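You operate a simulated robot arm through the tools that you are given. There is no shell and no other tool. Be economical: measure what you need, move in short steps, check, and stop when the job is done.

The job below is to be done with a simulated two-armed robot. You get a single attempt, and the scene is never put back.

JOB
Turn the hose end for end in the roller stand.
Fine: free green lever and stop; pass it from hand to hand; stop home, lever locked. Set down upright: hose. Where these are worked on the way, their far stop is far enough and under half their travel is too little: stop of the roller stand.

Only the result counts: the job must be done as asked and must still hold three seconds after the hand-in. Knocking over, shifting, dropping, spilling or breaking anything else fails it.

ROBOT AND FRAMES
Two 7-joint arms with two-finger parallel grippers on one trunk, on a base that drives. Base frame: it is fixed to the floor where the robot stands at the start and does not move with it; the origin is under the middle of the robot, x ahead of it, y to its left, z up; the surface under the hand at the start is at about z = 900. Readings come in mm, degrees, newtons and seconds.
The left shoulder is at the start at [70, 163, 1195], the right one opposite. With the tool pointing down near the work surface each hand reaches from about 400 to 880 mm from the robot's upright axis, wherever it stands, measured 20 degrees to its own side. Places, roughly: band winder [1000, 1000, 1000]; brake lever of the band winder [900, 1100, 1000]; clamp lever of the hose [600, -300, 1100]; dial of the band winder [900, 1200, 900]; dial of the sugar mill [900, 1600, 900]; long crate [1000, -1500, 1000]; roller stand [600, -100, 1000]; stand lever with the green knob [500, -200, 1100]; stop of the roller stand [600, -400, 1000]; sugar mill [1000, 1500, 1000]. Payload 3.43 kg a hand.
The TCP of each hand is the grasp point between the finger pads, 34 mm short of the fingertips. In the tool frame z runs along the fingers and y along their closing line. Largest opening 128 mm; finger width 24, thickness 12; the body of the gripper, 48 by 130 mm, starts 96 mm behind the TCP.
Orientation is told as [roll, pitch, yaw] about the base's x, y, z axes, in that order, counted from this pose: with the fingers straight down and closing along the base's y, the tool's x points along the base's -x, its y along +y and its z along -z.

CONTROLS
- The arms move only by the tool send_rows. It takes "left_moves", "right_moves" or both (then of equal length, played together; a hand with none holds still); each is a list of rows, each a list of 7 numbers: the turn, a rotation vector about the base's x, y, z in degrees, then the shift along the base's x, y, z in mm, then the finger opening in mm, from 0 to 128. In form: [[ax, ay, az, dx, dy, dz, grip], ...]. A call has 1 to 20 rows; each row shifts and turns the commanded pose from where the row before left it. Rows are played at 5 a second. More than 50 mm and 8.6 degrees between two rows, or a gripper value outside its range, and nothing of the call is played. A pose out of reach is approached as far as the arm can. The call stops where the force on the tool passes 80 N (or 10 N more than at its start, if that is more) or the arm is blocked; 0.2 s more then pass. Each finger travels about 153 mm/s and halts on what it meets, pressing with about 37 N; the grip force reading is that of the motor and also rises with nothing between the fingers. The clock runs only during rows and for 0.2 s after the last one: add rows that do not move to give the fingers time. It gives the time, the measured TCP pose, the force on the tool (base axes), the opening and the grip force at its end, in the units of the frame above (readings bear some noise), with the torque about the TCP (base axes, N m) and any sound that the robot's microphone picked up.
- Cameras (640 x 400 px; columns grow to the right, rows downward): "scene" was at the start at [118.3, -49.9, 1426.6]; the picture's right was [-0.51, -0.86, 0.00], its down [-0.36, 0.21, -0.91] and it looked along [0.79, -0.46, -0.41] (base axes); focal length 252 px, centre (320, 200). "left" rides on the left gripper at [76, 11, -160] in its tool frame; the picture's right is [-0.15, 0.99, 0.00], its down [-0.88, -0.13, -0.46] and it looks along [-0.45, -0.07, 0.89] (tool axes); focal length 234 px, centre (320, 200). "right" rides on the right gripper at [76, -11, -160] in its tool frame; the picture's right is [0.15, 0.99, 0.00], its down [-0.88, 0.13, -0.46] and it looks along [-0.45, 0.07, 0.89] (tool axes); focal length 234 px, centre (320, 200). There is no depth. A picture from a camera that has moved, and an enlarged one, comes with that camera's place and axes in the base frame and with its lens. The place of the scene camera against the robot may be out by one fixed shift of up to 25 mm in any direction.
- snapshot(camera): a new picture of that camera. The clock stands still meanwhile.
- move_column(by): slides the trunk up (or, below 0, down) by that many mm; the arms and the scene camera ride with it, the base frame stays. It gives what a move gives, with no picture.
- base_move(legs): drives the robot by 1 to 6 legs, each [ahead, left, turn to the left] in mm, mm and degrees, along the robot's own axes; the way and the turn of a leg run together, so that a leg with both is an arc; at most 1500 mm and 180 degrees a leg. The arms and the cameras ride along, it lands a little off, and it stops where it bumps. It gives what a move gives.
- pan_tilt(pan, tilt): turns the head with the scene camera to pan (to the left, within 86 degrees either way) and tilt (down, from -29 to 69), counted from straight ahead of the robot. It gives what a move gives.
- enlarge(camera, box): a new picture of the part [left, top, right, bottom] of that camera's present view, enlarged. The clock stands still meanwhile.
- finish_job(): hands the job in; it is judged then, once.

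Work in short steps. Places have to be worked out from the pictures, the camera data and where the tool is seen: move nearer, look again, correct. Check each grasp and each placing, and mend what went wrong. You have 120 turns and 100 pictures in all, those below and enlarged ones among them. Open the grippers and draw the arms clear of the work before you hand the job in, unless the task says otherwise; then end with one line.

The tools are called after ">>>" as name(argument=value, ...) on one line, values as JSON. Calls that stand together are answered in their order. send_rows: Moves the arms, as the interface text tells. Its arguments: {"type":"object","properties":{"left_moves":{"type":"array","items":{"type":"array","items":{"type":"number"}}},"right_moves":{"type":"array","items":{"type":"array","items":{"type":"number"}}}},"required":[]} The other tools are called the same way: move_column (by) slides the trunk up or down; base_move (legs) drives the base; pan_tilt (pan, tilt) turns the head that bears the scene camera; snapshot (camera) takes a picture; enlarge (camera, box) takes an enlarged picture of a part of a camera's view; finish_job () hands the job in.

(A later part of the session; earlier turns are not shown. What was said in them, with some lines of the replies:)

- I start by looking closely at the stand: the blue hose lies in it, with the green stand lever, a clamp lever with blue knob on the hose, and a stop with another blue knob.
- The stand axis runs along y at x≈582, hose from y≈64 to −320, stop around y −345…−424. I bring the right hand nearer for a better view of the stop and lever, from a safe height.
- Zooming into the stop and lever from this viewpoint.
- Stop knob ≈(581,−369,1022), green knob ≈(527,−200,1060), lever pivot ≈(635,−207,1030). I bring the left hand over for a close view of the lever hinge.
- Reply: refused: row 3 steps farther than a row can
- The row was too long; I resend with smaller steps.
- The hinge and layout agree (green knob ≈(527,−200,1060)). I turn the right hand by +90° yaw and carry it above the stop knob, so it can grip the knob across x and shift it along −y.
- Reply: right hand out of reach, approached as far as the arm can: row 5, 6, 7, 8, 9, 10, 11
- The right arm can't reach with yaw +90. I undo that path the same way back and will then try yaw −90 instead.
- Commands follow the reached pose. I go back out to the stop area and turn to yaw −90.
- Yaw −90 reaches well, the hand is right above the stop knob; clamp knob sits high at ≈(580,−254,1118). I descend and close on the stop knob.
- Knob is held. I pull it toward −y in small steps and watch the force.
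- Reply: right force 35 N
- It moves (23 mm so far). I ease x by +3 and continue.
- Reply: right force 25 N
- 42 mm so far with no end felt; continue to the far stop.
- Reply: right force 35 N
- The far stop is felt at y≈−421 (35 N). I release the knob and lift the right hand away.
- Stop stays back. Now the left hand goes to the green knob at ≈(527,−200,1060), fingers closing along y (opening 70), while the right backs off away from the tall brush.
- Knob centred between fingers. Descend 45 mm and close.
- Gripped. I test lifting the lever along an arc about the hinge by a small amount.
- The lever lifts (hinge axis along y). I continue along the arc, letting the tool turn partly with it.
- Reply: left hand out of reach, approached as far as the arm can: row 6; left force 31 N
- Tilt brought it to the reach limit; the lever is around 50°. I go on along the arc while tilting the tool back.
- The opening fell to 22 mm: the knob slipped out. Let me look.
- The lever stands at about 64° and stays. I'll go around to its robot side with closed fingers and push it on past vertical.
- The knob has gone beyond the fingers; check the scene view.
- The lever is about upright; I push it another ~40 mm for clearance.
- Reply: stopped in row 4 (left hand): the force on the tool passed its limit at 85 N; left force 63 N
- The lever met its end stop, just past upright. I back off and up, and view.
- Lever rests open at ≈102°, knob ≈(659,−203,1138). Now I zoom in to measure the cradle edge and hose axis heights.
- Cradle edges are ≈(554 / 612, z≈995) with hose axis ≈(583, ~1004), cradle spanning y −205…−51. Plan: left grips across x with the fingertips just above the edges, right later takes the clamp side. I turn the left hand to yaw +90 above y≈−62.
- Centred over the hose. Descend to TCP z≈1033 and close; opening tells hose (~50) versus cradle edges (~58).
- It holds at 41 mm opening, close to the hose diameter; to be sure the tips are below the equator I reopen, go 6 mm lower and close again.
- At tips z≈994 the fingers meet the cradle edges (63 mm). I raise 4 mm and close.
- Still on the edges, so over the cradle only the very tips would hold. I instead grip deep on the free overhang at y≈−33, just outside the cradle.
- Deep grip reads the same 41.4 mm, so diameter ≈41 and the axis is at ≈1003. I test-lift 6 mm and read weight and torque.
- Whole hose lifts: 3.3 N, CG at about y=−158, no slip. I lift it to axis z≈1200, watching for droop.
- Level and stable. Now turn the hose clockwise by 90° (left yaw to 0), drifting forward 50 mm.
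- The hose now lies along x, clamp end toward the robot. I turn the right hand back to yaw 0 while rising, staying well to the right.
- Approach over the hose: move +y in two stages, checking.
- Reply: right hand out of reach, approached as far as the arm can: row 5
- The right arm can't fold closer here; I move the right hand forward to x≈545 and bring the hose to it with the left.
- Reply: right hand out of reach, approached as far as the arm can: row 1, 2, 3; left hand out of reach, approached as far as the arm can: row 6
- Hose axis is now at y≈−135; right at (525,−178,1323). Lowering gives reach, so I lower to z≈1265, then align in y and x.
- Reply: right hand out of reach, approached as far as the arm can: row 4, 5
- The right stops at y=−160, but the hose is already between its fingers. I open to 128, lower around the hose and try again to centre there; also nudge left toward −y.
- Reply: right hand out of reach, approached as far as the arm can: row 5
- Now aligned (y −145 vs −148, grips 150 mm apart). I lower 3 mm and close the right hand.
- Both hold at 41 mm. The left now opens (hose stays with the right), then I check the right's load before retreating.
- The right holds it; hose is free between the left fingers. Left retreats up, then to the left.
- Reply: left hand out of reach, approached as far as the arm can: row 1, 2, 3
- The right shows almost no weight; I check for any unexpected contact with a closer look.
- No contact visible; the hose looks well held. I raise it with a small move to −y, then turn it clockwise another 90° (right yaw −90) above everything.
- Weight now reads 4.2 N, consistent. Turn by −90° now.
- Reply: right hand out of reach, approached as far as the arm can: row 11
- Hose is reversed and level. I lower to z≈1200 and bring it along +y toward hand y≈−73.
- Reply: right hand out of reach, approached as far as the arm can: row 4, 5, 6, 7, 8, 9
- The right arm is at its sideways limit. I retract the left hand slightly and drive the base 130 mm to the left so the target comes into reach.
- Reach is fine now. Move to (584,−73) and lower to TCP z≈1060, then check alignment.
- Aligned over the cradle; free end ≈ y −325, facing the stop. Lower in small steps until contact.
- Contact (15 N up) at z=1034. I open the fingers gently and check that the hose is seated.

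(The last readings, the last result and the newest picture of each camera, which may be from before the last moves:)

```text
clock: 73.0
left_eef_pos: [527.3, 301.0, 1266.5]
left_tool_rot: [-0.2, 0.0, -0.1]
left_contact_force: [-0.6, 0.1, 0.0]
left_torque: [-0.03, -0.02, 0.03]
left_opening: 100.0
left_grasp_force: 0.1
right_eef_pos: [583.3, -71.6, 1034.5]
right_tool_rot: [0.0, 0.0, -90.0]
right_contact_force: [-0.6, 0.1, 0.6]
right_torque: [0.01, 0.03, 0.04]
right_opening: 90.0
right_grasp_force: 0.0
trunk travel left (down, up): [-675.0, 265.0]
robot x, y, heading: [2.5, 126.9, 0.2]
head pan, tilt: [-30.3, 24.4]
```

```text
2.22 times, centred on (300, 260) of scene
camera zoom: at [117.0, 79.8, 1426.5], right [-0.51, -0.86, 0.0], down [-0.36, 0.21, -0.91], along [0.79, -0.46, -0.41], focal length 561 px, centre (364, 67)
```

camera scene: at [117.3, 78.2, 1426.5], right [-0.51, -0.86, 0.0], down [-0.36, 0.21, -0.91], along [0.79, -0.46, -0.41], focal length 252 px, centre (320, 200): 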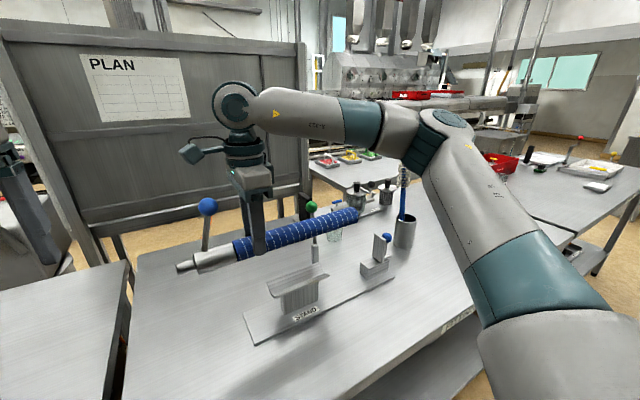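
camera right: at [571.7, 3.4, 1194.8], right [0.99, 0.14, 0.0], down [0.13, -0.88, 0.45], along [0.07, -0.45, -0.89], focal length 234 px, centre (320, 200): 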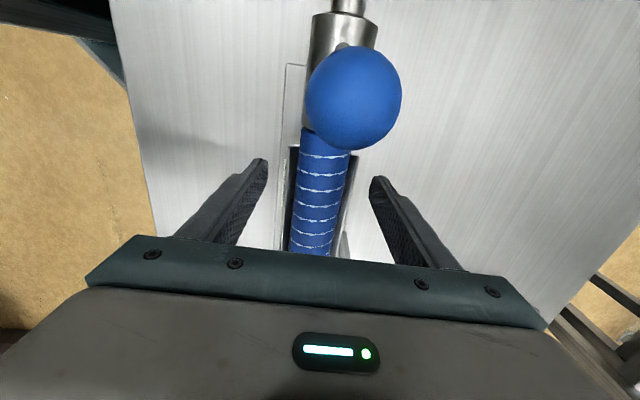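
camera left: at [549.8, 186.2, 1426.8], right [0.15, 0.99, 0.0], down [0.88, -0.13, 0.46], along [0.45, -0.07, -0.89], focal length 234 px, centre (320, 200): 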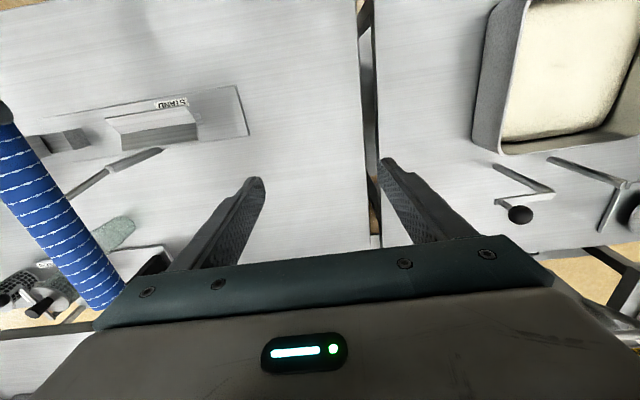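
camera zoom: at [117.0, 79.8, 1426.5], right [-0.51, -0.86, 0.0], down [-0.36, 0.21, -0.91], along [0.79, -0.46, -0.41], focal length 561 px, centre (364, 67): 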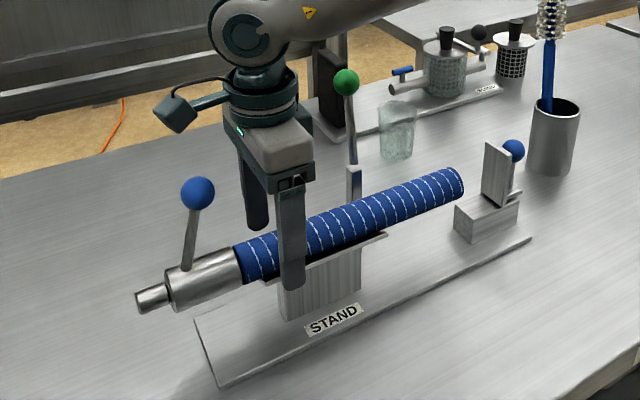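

Hose is seated in the cradle, reversed, clamp lever up. I raise the right hand and carry it over to the stop knob (≈(583,−421)).

>>> send_rows(right_moves=[[0, 0, 0, 0, 0, 20, 90], [0, 0, 0, 0, 0, 40, 70], [0, 0, 0, 0, 0, 40, 60], [0, 0, 0, 0, 0, 40, 60], [0, 0, 0, 0, 0, 40, 60], [0, 0, 0, 0, -35, 0, 60], [0, 0, 0, 0, -35, 0, 60], [0, 0, 0, 0, -35, 0, 60], [0, 0, 0, 0, -35, 0, 60], [0, 0, 0, 0, -35, 0, 60], [0, 0, 0, 0, -35, 0, 60], [0, 0, 0, 0, -35, 0, 60], [0, 0, 0, 0, -35, 0, 60], [0, 0, 0, 0, -35, 0, 60], [0, 0, 0, 0, -35, 0, 60], [0, 0, 0, 0, 0, -40, 60], [0, 0, 0, 0, 0, -40, 60], [0, 0, 0, 0, 0, 0, 60]])

>>> snapshot(camera="right")

>>> enlarge(camera="scene", box=[170, 170, 430, 350])

```text
clock: 76.8
left_eef_pos: [527.0, 301.7, 1266.0]
left_tool_rot: [-0.2, 0.1, 0.0]
left_contact_force: [-0.1, -0.1, -0.2]
left_torque: [0.0, -0.04, -0.03]
left_opening: 100.0
left_grasp_force: 0.1
right_eef_pos: [584.6, -421.3, 1134.8]
right_tool_rot: [0.1, 0.0, -90.1]
right_contact_force: [0.6, 0.1, 0.4]
right_torque: [0.01, -0.03, 0.01]
right_opening: 60.0
right_grasp_force: 0.0
trunk travel left (down, up): [-675.0, 265.0]
robot x, y, heading: [0.0, 129.0, -0.2]
head pan, tilt: [-30.3, 24.4]
```

```text
37 pictures are left
camera right: at [571.9, -346.4, 1295.5], right [0.99, 0.14, 0.0], down [0.13, -0.88, 0.45], along [0.07, -0.45, -0.89], focal length 234 px, centre (320, 200)
```

right: 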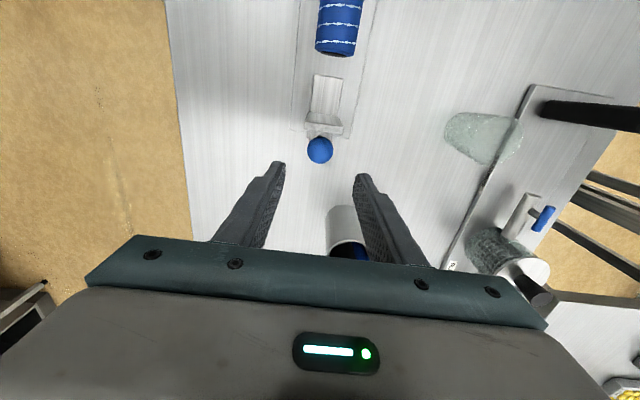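

```text
2.22 times, centred on (300, 260) of scene
camera zoom: at [116.2, 80.0, 1426.7], right [-0.51, -0.86, 0.0], down [-0.36, 0.21, -0.91], along [0.79, -0.46, -0.41], focal length 561 px, centre (364, 67)
```

zoom: 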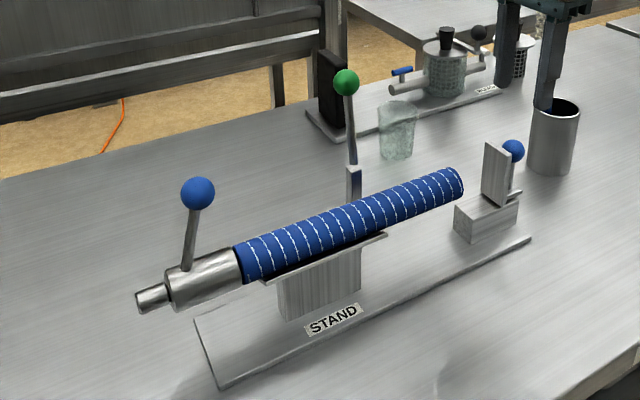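

Free end ≈ y −320, stop knob ≈(583.5,−419). Descend and grip it.

>>> send_rows(right_moves=[[0, 0, 0, -1, 1, -40, 60], [0, 0, 0, 0, 0, -40, 60], [0, 0, 0, 0, 0, -25, 60], [0, 0, 0, 0, 0, 0, 35], [0, 0, 0, 0, 0, 0, 24], [0, 0, 0, 0, 0, 0, 24]])

>>> send_rows(right_moves=[[0, 0, 0, 0, 6, 0, 24], [0, 0, 0, 0, 6, 0, 24], [0, 0, 0, 0, 6, 0, 24], [0, 0, 0, 0, 6, 0, 24], [0, 0, 0, 0, 6, 0, 24], [0, 0, 0, 0, 6, 0, 24], [0, 0, 0, 0, 0, 0, 24]])

```text
clock: 78.2
left_eef_pos: [528.1, 300.8, 1266.0]
left_tool_rot: [-0.2, 0.0, -0.1]
left_contact_force: [0.2, 0.4, -0.9]
left_torque: [-0.01, -0.01, -0.01]
left_opening: 100.1
left_grasp_force: 0.1
right_eef_pos: [583.5, -421.6, 1029.1]
right_tool_rot: [0.1, 0.2, -90.0]
right_contact_force: [5.6, -0.4, -0.2]
right_torque: [-0.11, -0.25, -0.06]
right_opening: 31.1
right_grasp_force: 45.0
trunk travel left (down, up): [-675.0, 265.0]
robot x, y, heading: [-0.4, 124.5, 0.2]
head pan, tilt: [-30.3, 24.4]
```

```text
clock: 79.8
left_eef_pos: [527.3, 299.7, 1265.5]
left_tool_rot: [-0.2, 0.1, -0.1]
left_contact_force: [-0.2, -0.7, 0.2]
left_torque: [-0.01, -0.01, -0.02]
left_opening: 99.9
left_grasp_force: 0.1
right_eef_pos: [585.0, -384.2, 1030.5]
right_tool_rot: [0.0, 0.0, -90.1]
right_contact_force: [10.5, -1.0, 3.9]
right_torque: [-0.06, -0.13, -0.06]
right_opening: 31.2
right_grasp_force: 44.7
trunk travel left (down, up): [-675.0, 265.0]
robot x, y, heading: [-0.7, 132.0, 0.1]
head pan, tilt: [-30.3, 24.4]
```

37 mm back; continue in small steps toward home (≈−370), watching force.

>>> send_rows(right_moves=[[0, 0, 0, 0, 5, 0, 24], [0, 0, 0, 0, 4, 0, 24], [0, 0, 0, 0, 4, 0, 24], [0, 0, 0, 0, 3, 0, 24], [0, 0, 0, 0, 0, 0, 24]])

>>> enlarge(camera="right", box=[200, 0, 440, 260])

```text
clock: 81.0
left_eef_pos: [528.5, 301.8, 1266.1]
left_tool_rot: [-0.2, 0.0, -0.2]
left_contact_force: [0.4, 1.0, 0.7]
left_torque: [0.0, 0.03, 0.05]
left_opening: 100.0
left_grasp_force: 0.1
right_eef_pos: [583.7, -368.5, 1030.5]
right_tool_rot: [0.0, 0.1, -90.2]
right_contact_force: [11.4, -0.5, 5.6]
right_torque: [-0.13, -0.19, -0.11]
right_opening: 31.2
right_grasp_force: 45.2
trunk travel left (down, up): [-675.0, 265.0]
robot x, y, heading: [1.3, 132.2, 0.2]
head pan, tilt: [-30.3, 24.4]
```

```text
1.54 times, centred on (320, 130) of right
camera zoom: at [571.9, -293.3, 1190.1], right [0.99, 0.14, 0.0], down [0.13, -0.88, 0.45], along [0.07, -0.45, -0.89], focal length 360 px, centre (320, 308)
```

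zoom: 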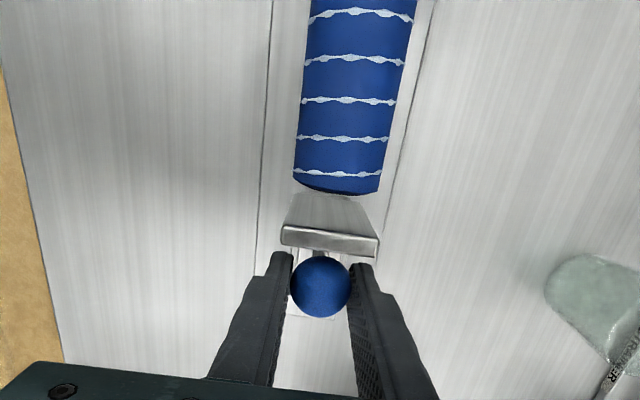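

At the original place (−368.5) with no end-stop felt yet; I nudge up to 4 mm more to feel for home.

>>> send_rows(right_moves=[[0, 0, 0, 0, 2, 0, 24], [0, 0, 0, 0, 2, 0, 24], [0, 0, 0, 0, 0, 0, 24]])

```text
clock: 81.8
left_eef_pos: [529.1, 299.3, 1265.7]
left_tool_rot: [-0.1, 0.1, -0.2]
left_contact_force: [-0.1, -0.6, 1.0]
left_torque: [-0.03, -0.01, 0.02]
left_opening: 100.2
left_grasp_force: 0.1
right_eef_pos: [583.9, -365.6, 1028.5]
right_tool_rot: [0.1, 0.1, -90.0]
right_contact_force: [15.1, -9.1, 9.5]
right_torque: [0.06, -0.15, 0.0]
right_opening: 31.0
right_grasp_force: 45.2
trunk travel left (down, up): [-675.0, 265.0]
robot x, y, heading: [-2.3, 128.5, -0.2]
head pan, tilt: [-30.3, 24.4]
```

Resistance begins (−9 N in y). One more 2 mm nudge to seat it home, then release and rise.

>>> send_rows(right_moves=[[0, 0, 0, 0, 2, 0, 24], [0, 0, 0, 0, 0, 0, 24]])

>>> send_rows(right_moves=[[0, 0, 0, 0, -3, 0, 45], [0, 0, 0, 0, 0, 0, 65], [0, 0, 0, 0, 0, 0, 65], [0, 0, 0, 0, 0, 40, 65], [0, 0, 0, 0, 0, 40, 65], [0, 0, 0, 0, 0, 40, 65], [0, 0, 0, 0, 0, 30, 65]])

>>> enlarge(camera="scene", box=[170, 170, 430, 350])

>>> snapshot(camera="right")

```text
clock: 82.5
left_eef_pos: [528.4, 298.7, 1266.5]
left_tool_rot: [0.0, 0.1, -0.2]
left_contact_force: [-0.7, -0.3, 0.7]
left_torque: [0.0, -0.01, 0.0]
left_opening: 99.9
left_grasp_force: 0.1
right_eef_pos: [585.6, -366.2, 1029.5]
right_tool_rot: [0.2, 0.1, -90.2]
right_contact_force: [17.1, -23.9, 18.4]
right_torque: [-0.53, -0.17, -0.13]
right_opening: 31.2
right_grasp_force: 45.4
trunk travel left (down, up): [-675.0, 265.0]
robot x, y, heading: [-2.2, 126.4, -0.1]
head pan, tilt: [-30.3, 24.4]
```

```text
clock: 84.0
left_eef_pos: [527.5, 302.1, 1266.9]
left_tool_rot: [-0.2, 0.0, -0.1]
left_contact_force: [-0.5, 1.7, -0.4]
left_torque: [0.0, -0.01, 0.0]
left_opening: 100.0
left_grasp_force: 0.0
right_eef_pos: [582.3, -366.3, 1183.5]
right_tool_rot: [-0.1, 0.0, -90.1]
right_contact_force: [0.2, 0.1, -0.1]
right_torque: [0.02, -0.04, 0.0]
right_opening: 65.0
right_grasp_force: 0.0
trunk travel left (down, up): [-675.0, 265.0]
robot x, y, heading: [1.5, 129.2, -0.2]
head pan, tilt: [-30.3, 24.4]
```

```text
2.22 times, centred on (300, 260) of scene
camera zoom: at [116.1, 80.3, 1426.7], right [-0.51, -0.86, 0.0], down [-0.36, 0.21, -0.91], along [0.79, -0.46, -0.41], focal length 561 px, centre (364, 67)
```

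zoom: 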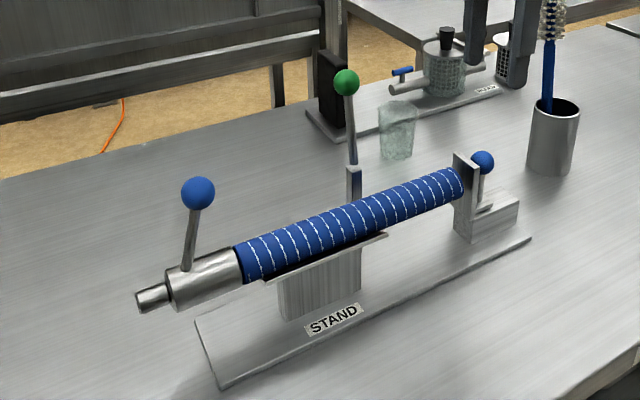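

```text
33 pictures are left
camera right: at [569.3, -289.7, 1342.0], right [0.99, 0.15, 0.0], down [0.13, -0.88, 0.45], along [0.07, -0.45, -0.89], focal length 234 px, centre (320, 200)
```

right: 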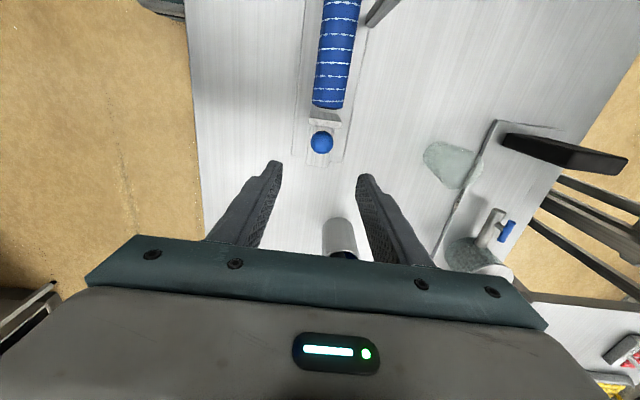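

Stop is home with the hose end just in front of it. Now the lever: right hand with closed fingers goes to the far side of the green knob (x≈697, y≈−203).

>>> send_rows(right_moves=[[0, 0, 0, 0, 0, 40, 40], [0, 0, 0, 20, 25, 10, 10], [0, 0, 0, 20, 25, 0, 0], [0, 0, 0, 20, 25, 0, 0], [0, 0, 0, 20, 25, 0, 0], [0, 0, 0, 20, 25, 0, 0], [0, 0, 0, 16, 38, 0, 0], [0, 0, 0, 0, 0, 0, 0]])

>>> snapshot(camera="right")

>>> enlarge(camera="scene", box=[210, 110, 410, 270])

```text
clock: 85.8
left_eef_pos: [526.2, 300.0, 1267.4]
left_tool_rot: [-0.1, 0.1, -0.2]
left_contact_force: [-1.2, -0.3, 0.8]
left_torque: [-0.01, -0.04, 0.0]
left_opening: 99.8
left_grasp_force: 0.0
right_eef_pos: [698.0, -203.4, 1230.5]
right_tool_rot: [0.1, 0.1, -90.2]
right_contact_force: [0.2, -0.1, -0.3]
right_torque: [0.03, 0.0, -0.01]
right_opening: 0.2
right_grasp_force: 33.1
trunk travel left (down, up): [-675.0, 265.0]
robot x, y, heading: [3.6, 127.0, 0.1]
head pan, tilt: [-30.3, 24.4]
```

```text
32 pictures are left
camera right: at [685.8, -128.3, 1390.9], right [0.99, 0.14, 0.0], down [0.13, -0.88, 0.45], along [0.07, -0.45, -0.89], focal length 234 px, centre (320, 200)
```

right: 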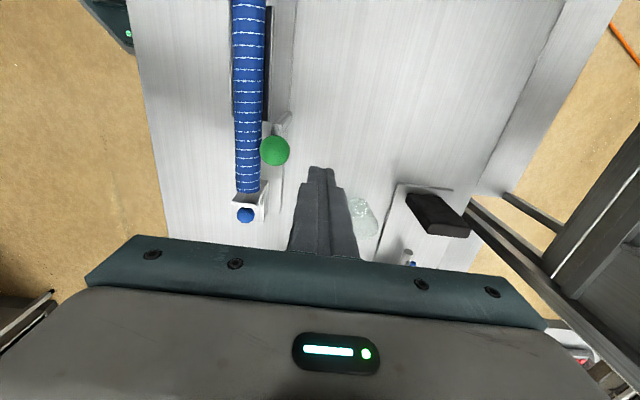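

```text
2.50 times, centred on (310, 190) of scene
camera zoom: at [115.7, 79.0, 1426.7], right [-0.51, -0.86, 0.0], down [-0.36, 0.21, -0.91], along [0.79, -0.46, -0.41], focal length 631 px, centre (345, 225)
```

zoom: 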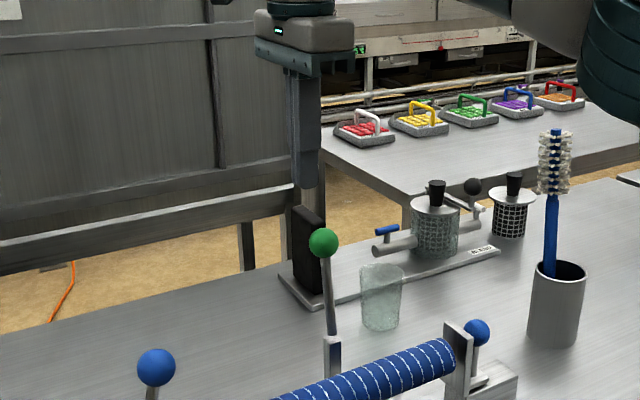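

Knob ≈(649,−203,1138). Descend beside it to z≈1128, then push toward the robot.

>>> send_rows(right_moves=[[0, 0, 0, 0, 0, -40, 0], [0, 0, 0, 0, 0, -40, 0], [0, 0, 0, 0, 0, -22, 0], [0, 0, 0, -12, 0, 0, 0], [0, 0, 0, -10, 0, 0, 0], [0, 0, 0, -10, 0, 0, 0], [0, 0, 0, -10, 0, 0, 0], [0, 0, 0, -10, 0, 0, 0], [0, 0, 0, -10, 0, 0, 0], [0, 0, 0, -10, 0, -3, 0], [0, 0, 0, -10, 0, -4, 0], [0, 0, 0, -10, 0, -5, 0], [0, 0, 0, -10, 0, -5, 0], [0, 0, 0, 0, 0, 0, 0]])

>>> snapshot(camera="right")

>>> enlarge(camera="scene", box=[210, 150, 410, 310])

```text
clock: 88.8
left_eef_pos: [527.8, 301.6, 1265.2]
left_tool_rot: [-0.2, 0.1, -0.1]
left_contact_force: [-0.1, -0.2, -0.2]
left_torque: [0.01, -0.01, 0.05]
left_opening: 99.8
left_grasp_force: 0.1
right_eef_pos: [597.3, -202.3, 1110.6]
right_tool_rot: [-0.1, 0.1, -90.2]
right_contact_force: [-0.3, -0.1, 0.4]
right_torque: [-0.03, -0.01, 0.01]
right_opening: 0.0
right_grasp_force: 32.6
trunk travel left (down, up): [-675.0, 265.0]
robot x, y, heading: [-1.4, 127.9, 0.1]
head pan, tilt: [-30.3, 24.4]
```

```text
30 pictures are left
camera right: at [584.9, -127.2, 1271.2], right [0.99, 0.14, 0.0], down [0.13, -0.88, 0.45], along [0.07, -0.45, -0.89], focal length 234 px, centre (320, 200)
```

right: 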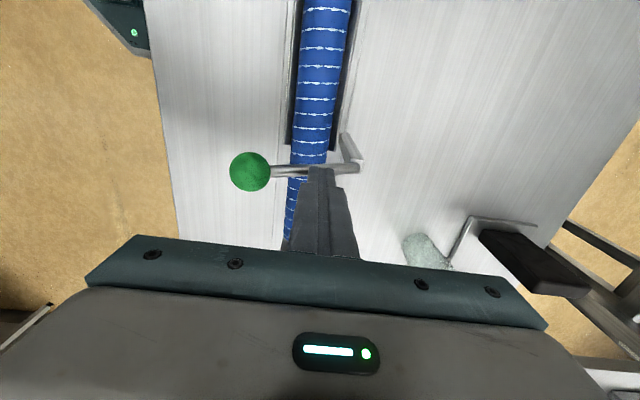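

```text
2.50 times, centred on (310, 230) of scene
camera zoom: at [117.0, 79.8, 1426.6], right [-0.51, -0.86, 0.0], down [-0.36, 0.21, -0.91], along [0.79, -0.46, -0.41], focal length 631 px, centre (345, 125)
```

zoom: 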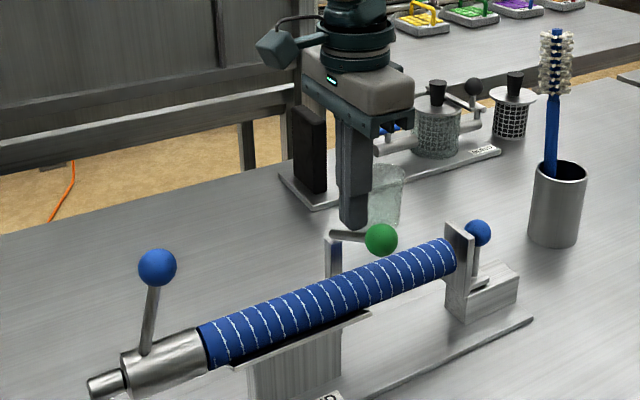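

The lever is now at ≈31° (knob ≈(538,−201,1088)). I go above it and press it down to its locked position (knob z≈1060).

>>> send_rows(right_moves=[[0, 0, 0, 0, 0, 30, 0], [0, 0, 0, 0, 0, 25, 0], [0, 0, 0, -35, 1, 0, 0], [0, 0, 0, -30, 1, 0, 0], [0, 0, 0, 0, 0, -20, 0], [0, 0, 0, 0, 0, -8, 0], [0, 0, 0, -1, 0, -6, 0], [0, 0, 0, -1, 0, -6, 0], [0, 0, 0, -1, 0, -6, 0], [0, 0, 0, 0, 0, -5, 0], [0, 0, 0, 0, 0, -4, 0], [0, 0, 0, 0, 0, 0, 0]])

>>> snapshot(camera="right")

```text
clock: 91.5
left_eef_pos: [526.4, 300.6, 1266.3]
left_tool_rot: [-0.1, 0.1, -0.1]
left_contact_force: [0.9, 0.3, 0.2]
left_torque: [0.01, -0.03, 0.02]
left_opening: 100.0
left_grasp_force: 0.0
right_eef_pos: [528.6, -200.3, 1110.5]
right_tool_rot: [0.1, 0.0, -90.1]
right_contact_force: [0.2, 0.1, 0.6]
right_torque: [0.0, -0.03, -0.01]
right_opening: 0.0
right_grasp_force: 33.1
trunk travel left (down, up): [-675.0, 265.0]
robot x, y, heading: [-0.6, 125.8, -0.1]
head pan, tilt: [-30.3, 24.4]
```

```text
28 pictures are left
camera right: at [516.5, -125.5, 1271.3], right [0.99, 0.14, 0.0], down [0.13, -0.88, 0.45], along [0.07, -0.45, -0.89], focal length 234 px, centre (320, 200)
```

right: 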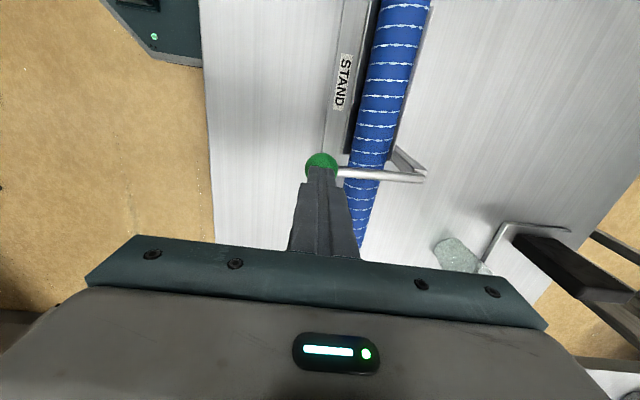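

No reaction yet at z=1110; I press on in 3 mm steps until the lock pushes back.

>>> send_rows(right_moves=[[0, 0, 0, 0, 0, -3, 0], [0, 0, 0, 0, 0, -3, 0], [0, 0, 0, 0, 0, 0, 0]])

```text
clock: 92.2
left_eef_pos: [527.8, 300.5, 1265.6]
left_tool_rot: [-0.1, 0.1, -0.1]
left_contact_force: [-0.3, 0.1, 0.1]
left_torque: [0.01, 0.03, 0.06]
left_opening: 100.1
left_grasp_force: 0.1
right_eef_pos: [529.5, -201.4, 1104.3]
right_tool_rot: [0.0, 0.0, -90.1]
right_contact_force: [0.0, 0.4, -0.1]
right_torque: [0.01, -0.01, 0.0]
right_opening: 0.1
right_grasp_force: 33.1
trunk travel left (down, up): [-675.0, 265.0]
robot x, y, heading: [0.4, 133.5, -0.1]
head pan, tilt: [-30.3, 24.4]
```

>>> send_rows(right_moves=[[0, 0, 0, 0, 0, -3, 0], [0, 0, 0, 0, 0, -3, 0], [0, 0, 0, 0, 0, 0, 0]])

>>> enlarge(camera="scene", box=[210, 150, 410, 310])

```text
clock: 93.0
left_eef_pos: [525.8, 300.9, 1268.3]
left_tool_rot: [-0.2, 0.0, -0.3]
left_contact_force: [0.5, -0.1, -0.2]
left_torque: [0.01, 0.02, -0.01]
left_opening: 100.2
left_grasp_force: 0.0
right_eef_pos: [528.7, -201.0, 1102.4]
right_tool_rot: [0.5, 0.0, -90.0]
right_contact_force: [4.1, -8.2, 32.7]
right_torque: [-0.23, -0.15, -0.01]
right_opening: 0.0
right_grasp_force: 33.2
trunk travel left (down, up): [-675.0, 265.0]
robot x, y, heading: [-4.3, 125.3, 0.1]
head pan, tilt: [-30.3, 24.4]
```

```text
2.50 times, centred on (310, 230) of scene
camera zoom: at [114.2, 80.0, 1427.3], right [-0.51, -0.86, 0.0], down [-0.35, 0.21, -0.91], along [0.79, -0.46, -0.41], focal length 631 px, centre (345, 125)
```

zoom: 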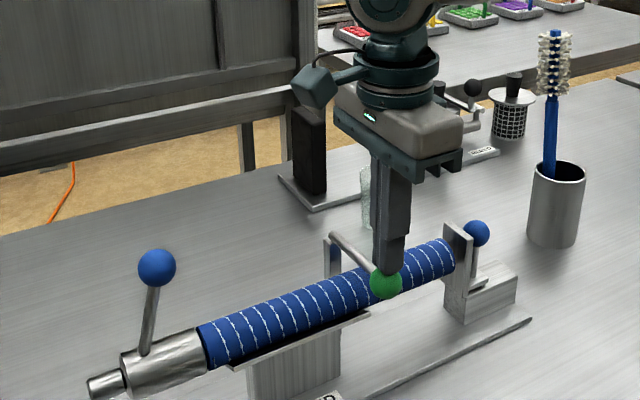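

Firm stop felt (33 N): lever down. I raise the right hand, open it, and draw away to verify.

>>> send_rows(right_moves=[[0, 0, 0, 0, 0, 20, 0], [0, 0, 0, 0, 0, 40, 0], [0, 0, 0, 0, 0, 40, 0], [0, 0, 0, -10, -30, 30, 60], [0, 0, 0, -10, -40, 10, 100], [0, 0, 0, -10, -40, 0, 128], [0, 0, 0, -10, -40, 0, 128], [0, 0, 0, -10, -40, 0, 128], [0, 0, 0, 0, 0, 0, 128]])

>>> enlarge(camera="scene", box=[180, 170, 430, 340])

>>> snapshot(camera="left")

```text
clock: 95.0
left_eef_pos: [527.5, 301.2, 1266.0]
left_tool_rot: [0.0, 0.2, -0.1]
left_contact_force: [0.9, 0.6, 0.0]
left_torque: [0.0, 0.03, -0.03]
left_opening: 100.0
left_grasp_force: 0.1
right_eef_pos: [478.6, -389.9, 1238.1]
right_tool_rot: [0.0, 0.2, -90.1]
right_contact_force: [1.4, 0.7, -0.1]
right_torque: [-0.03, -0.01, -0.01]
right_opening: 128.0
right_grasp_force: 0.2
trunk travel left (down, up): [-675.0, 265.0]
robot x, y, heading: [-2.6, 129.0, -0.0]
head pan, tilt: [-30.3, 24.4]
```

```text
2.35 times, centred on (305, 255) of scene
camera zoom: at [117.3, 80.8, 1426.6], right [-0.51, -0.86, 0.0], down [-0.36, 0.21, -0.91], along [0.79, -0.46, -0.41], focal length 594 px, centre (355, 71)
```

zoom: 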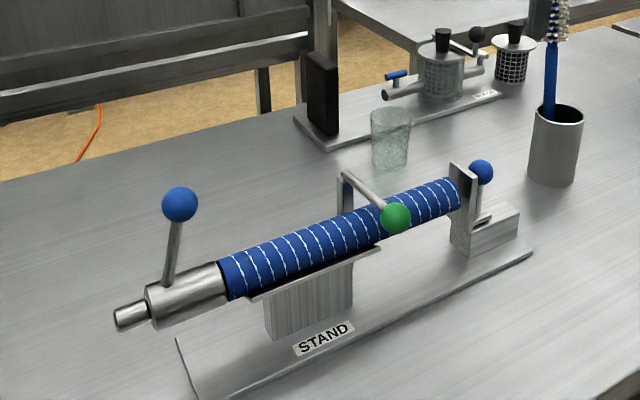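

```text
25 pictures are left
camera left: at [451.5, 312.9, 1426.2], right [0.15, 0.99, 0.0], down [0.88, -0.13, 0.45], along [0.45, -0.07, -0.89], focal length 234 px, centre (320, 200)
```

left: 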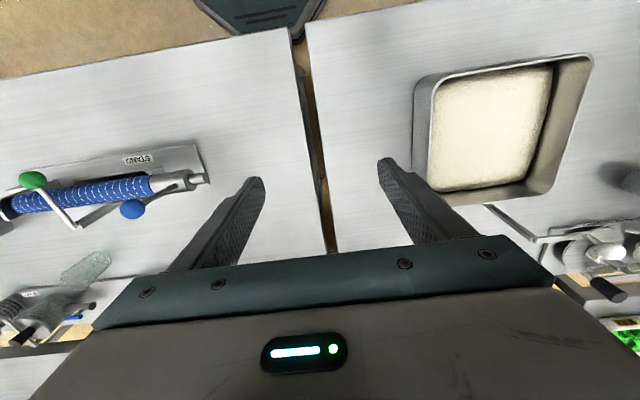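

Hose is reversed and seated, the stop is home, the green lever is down at its original place, both hands are open and clear. Handing in.

>>> finish_job()

```text
The job is handed in.
```

The hose is turned end for end in the roller stand, with the clamp lever upright. I passed it from left to right hand on the way, and finished with the stop home, the green lever locked, and both hands open and clear.
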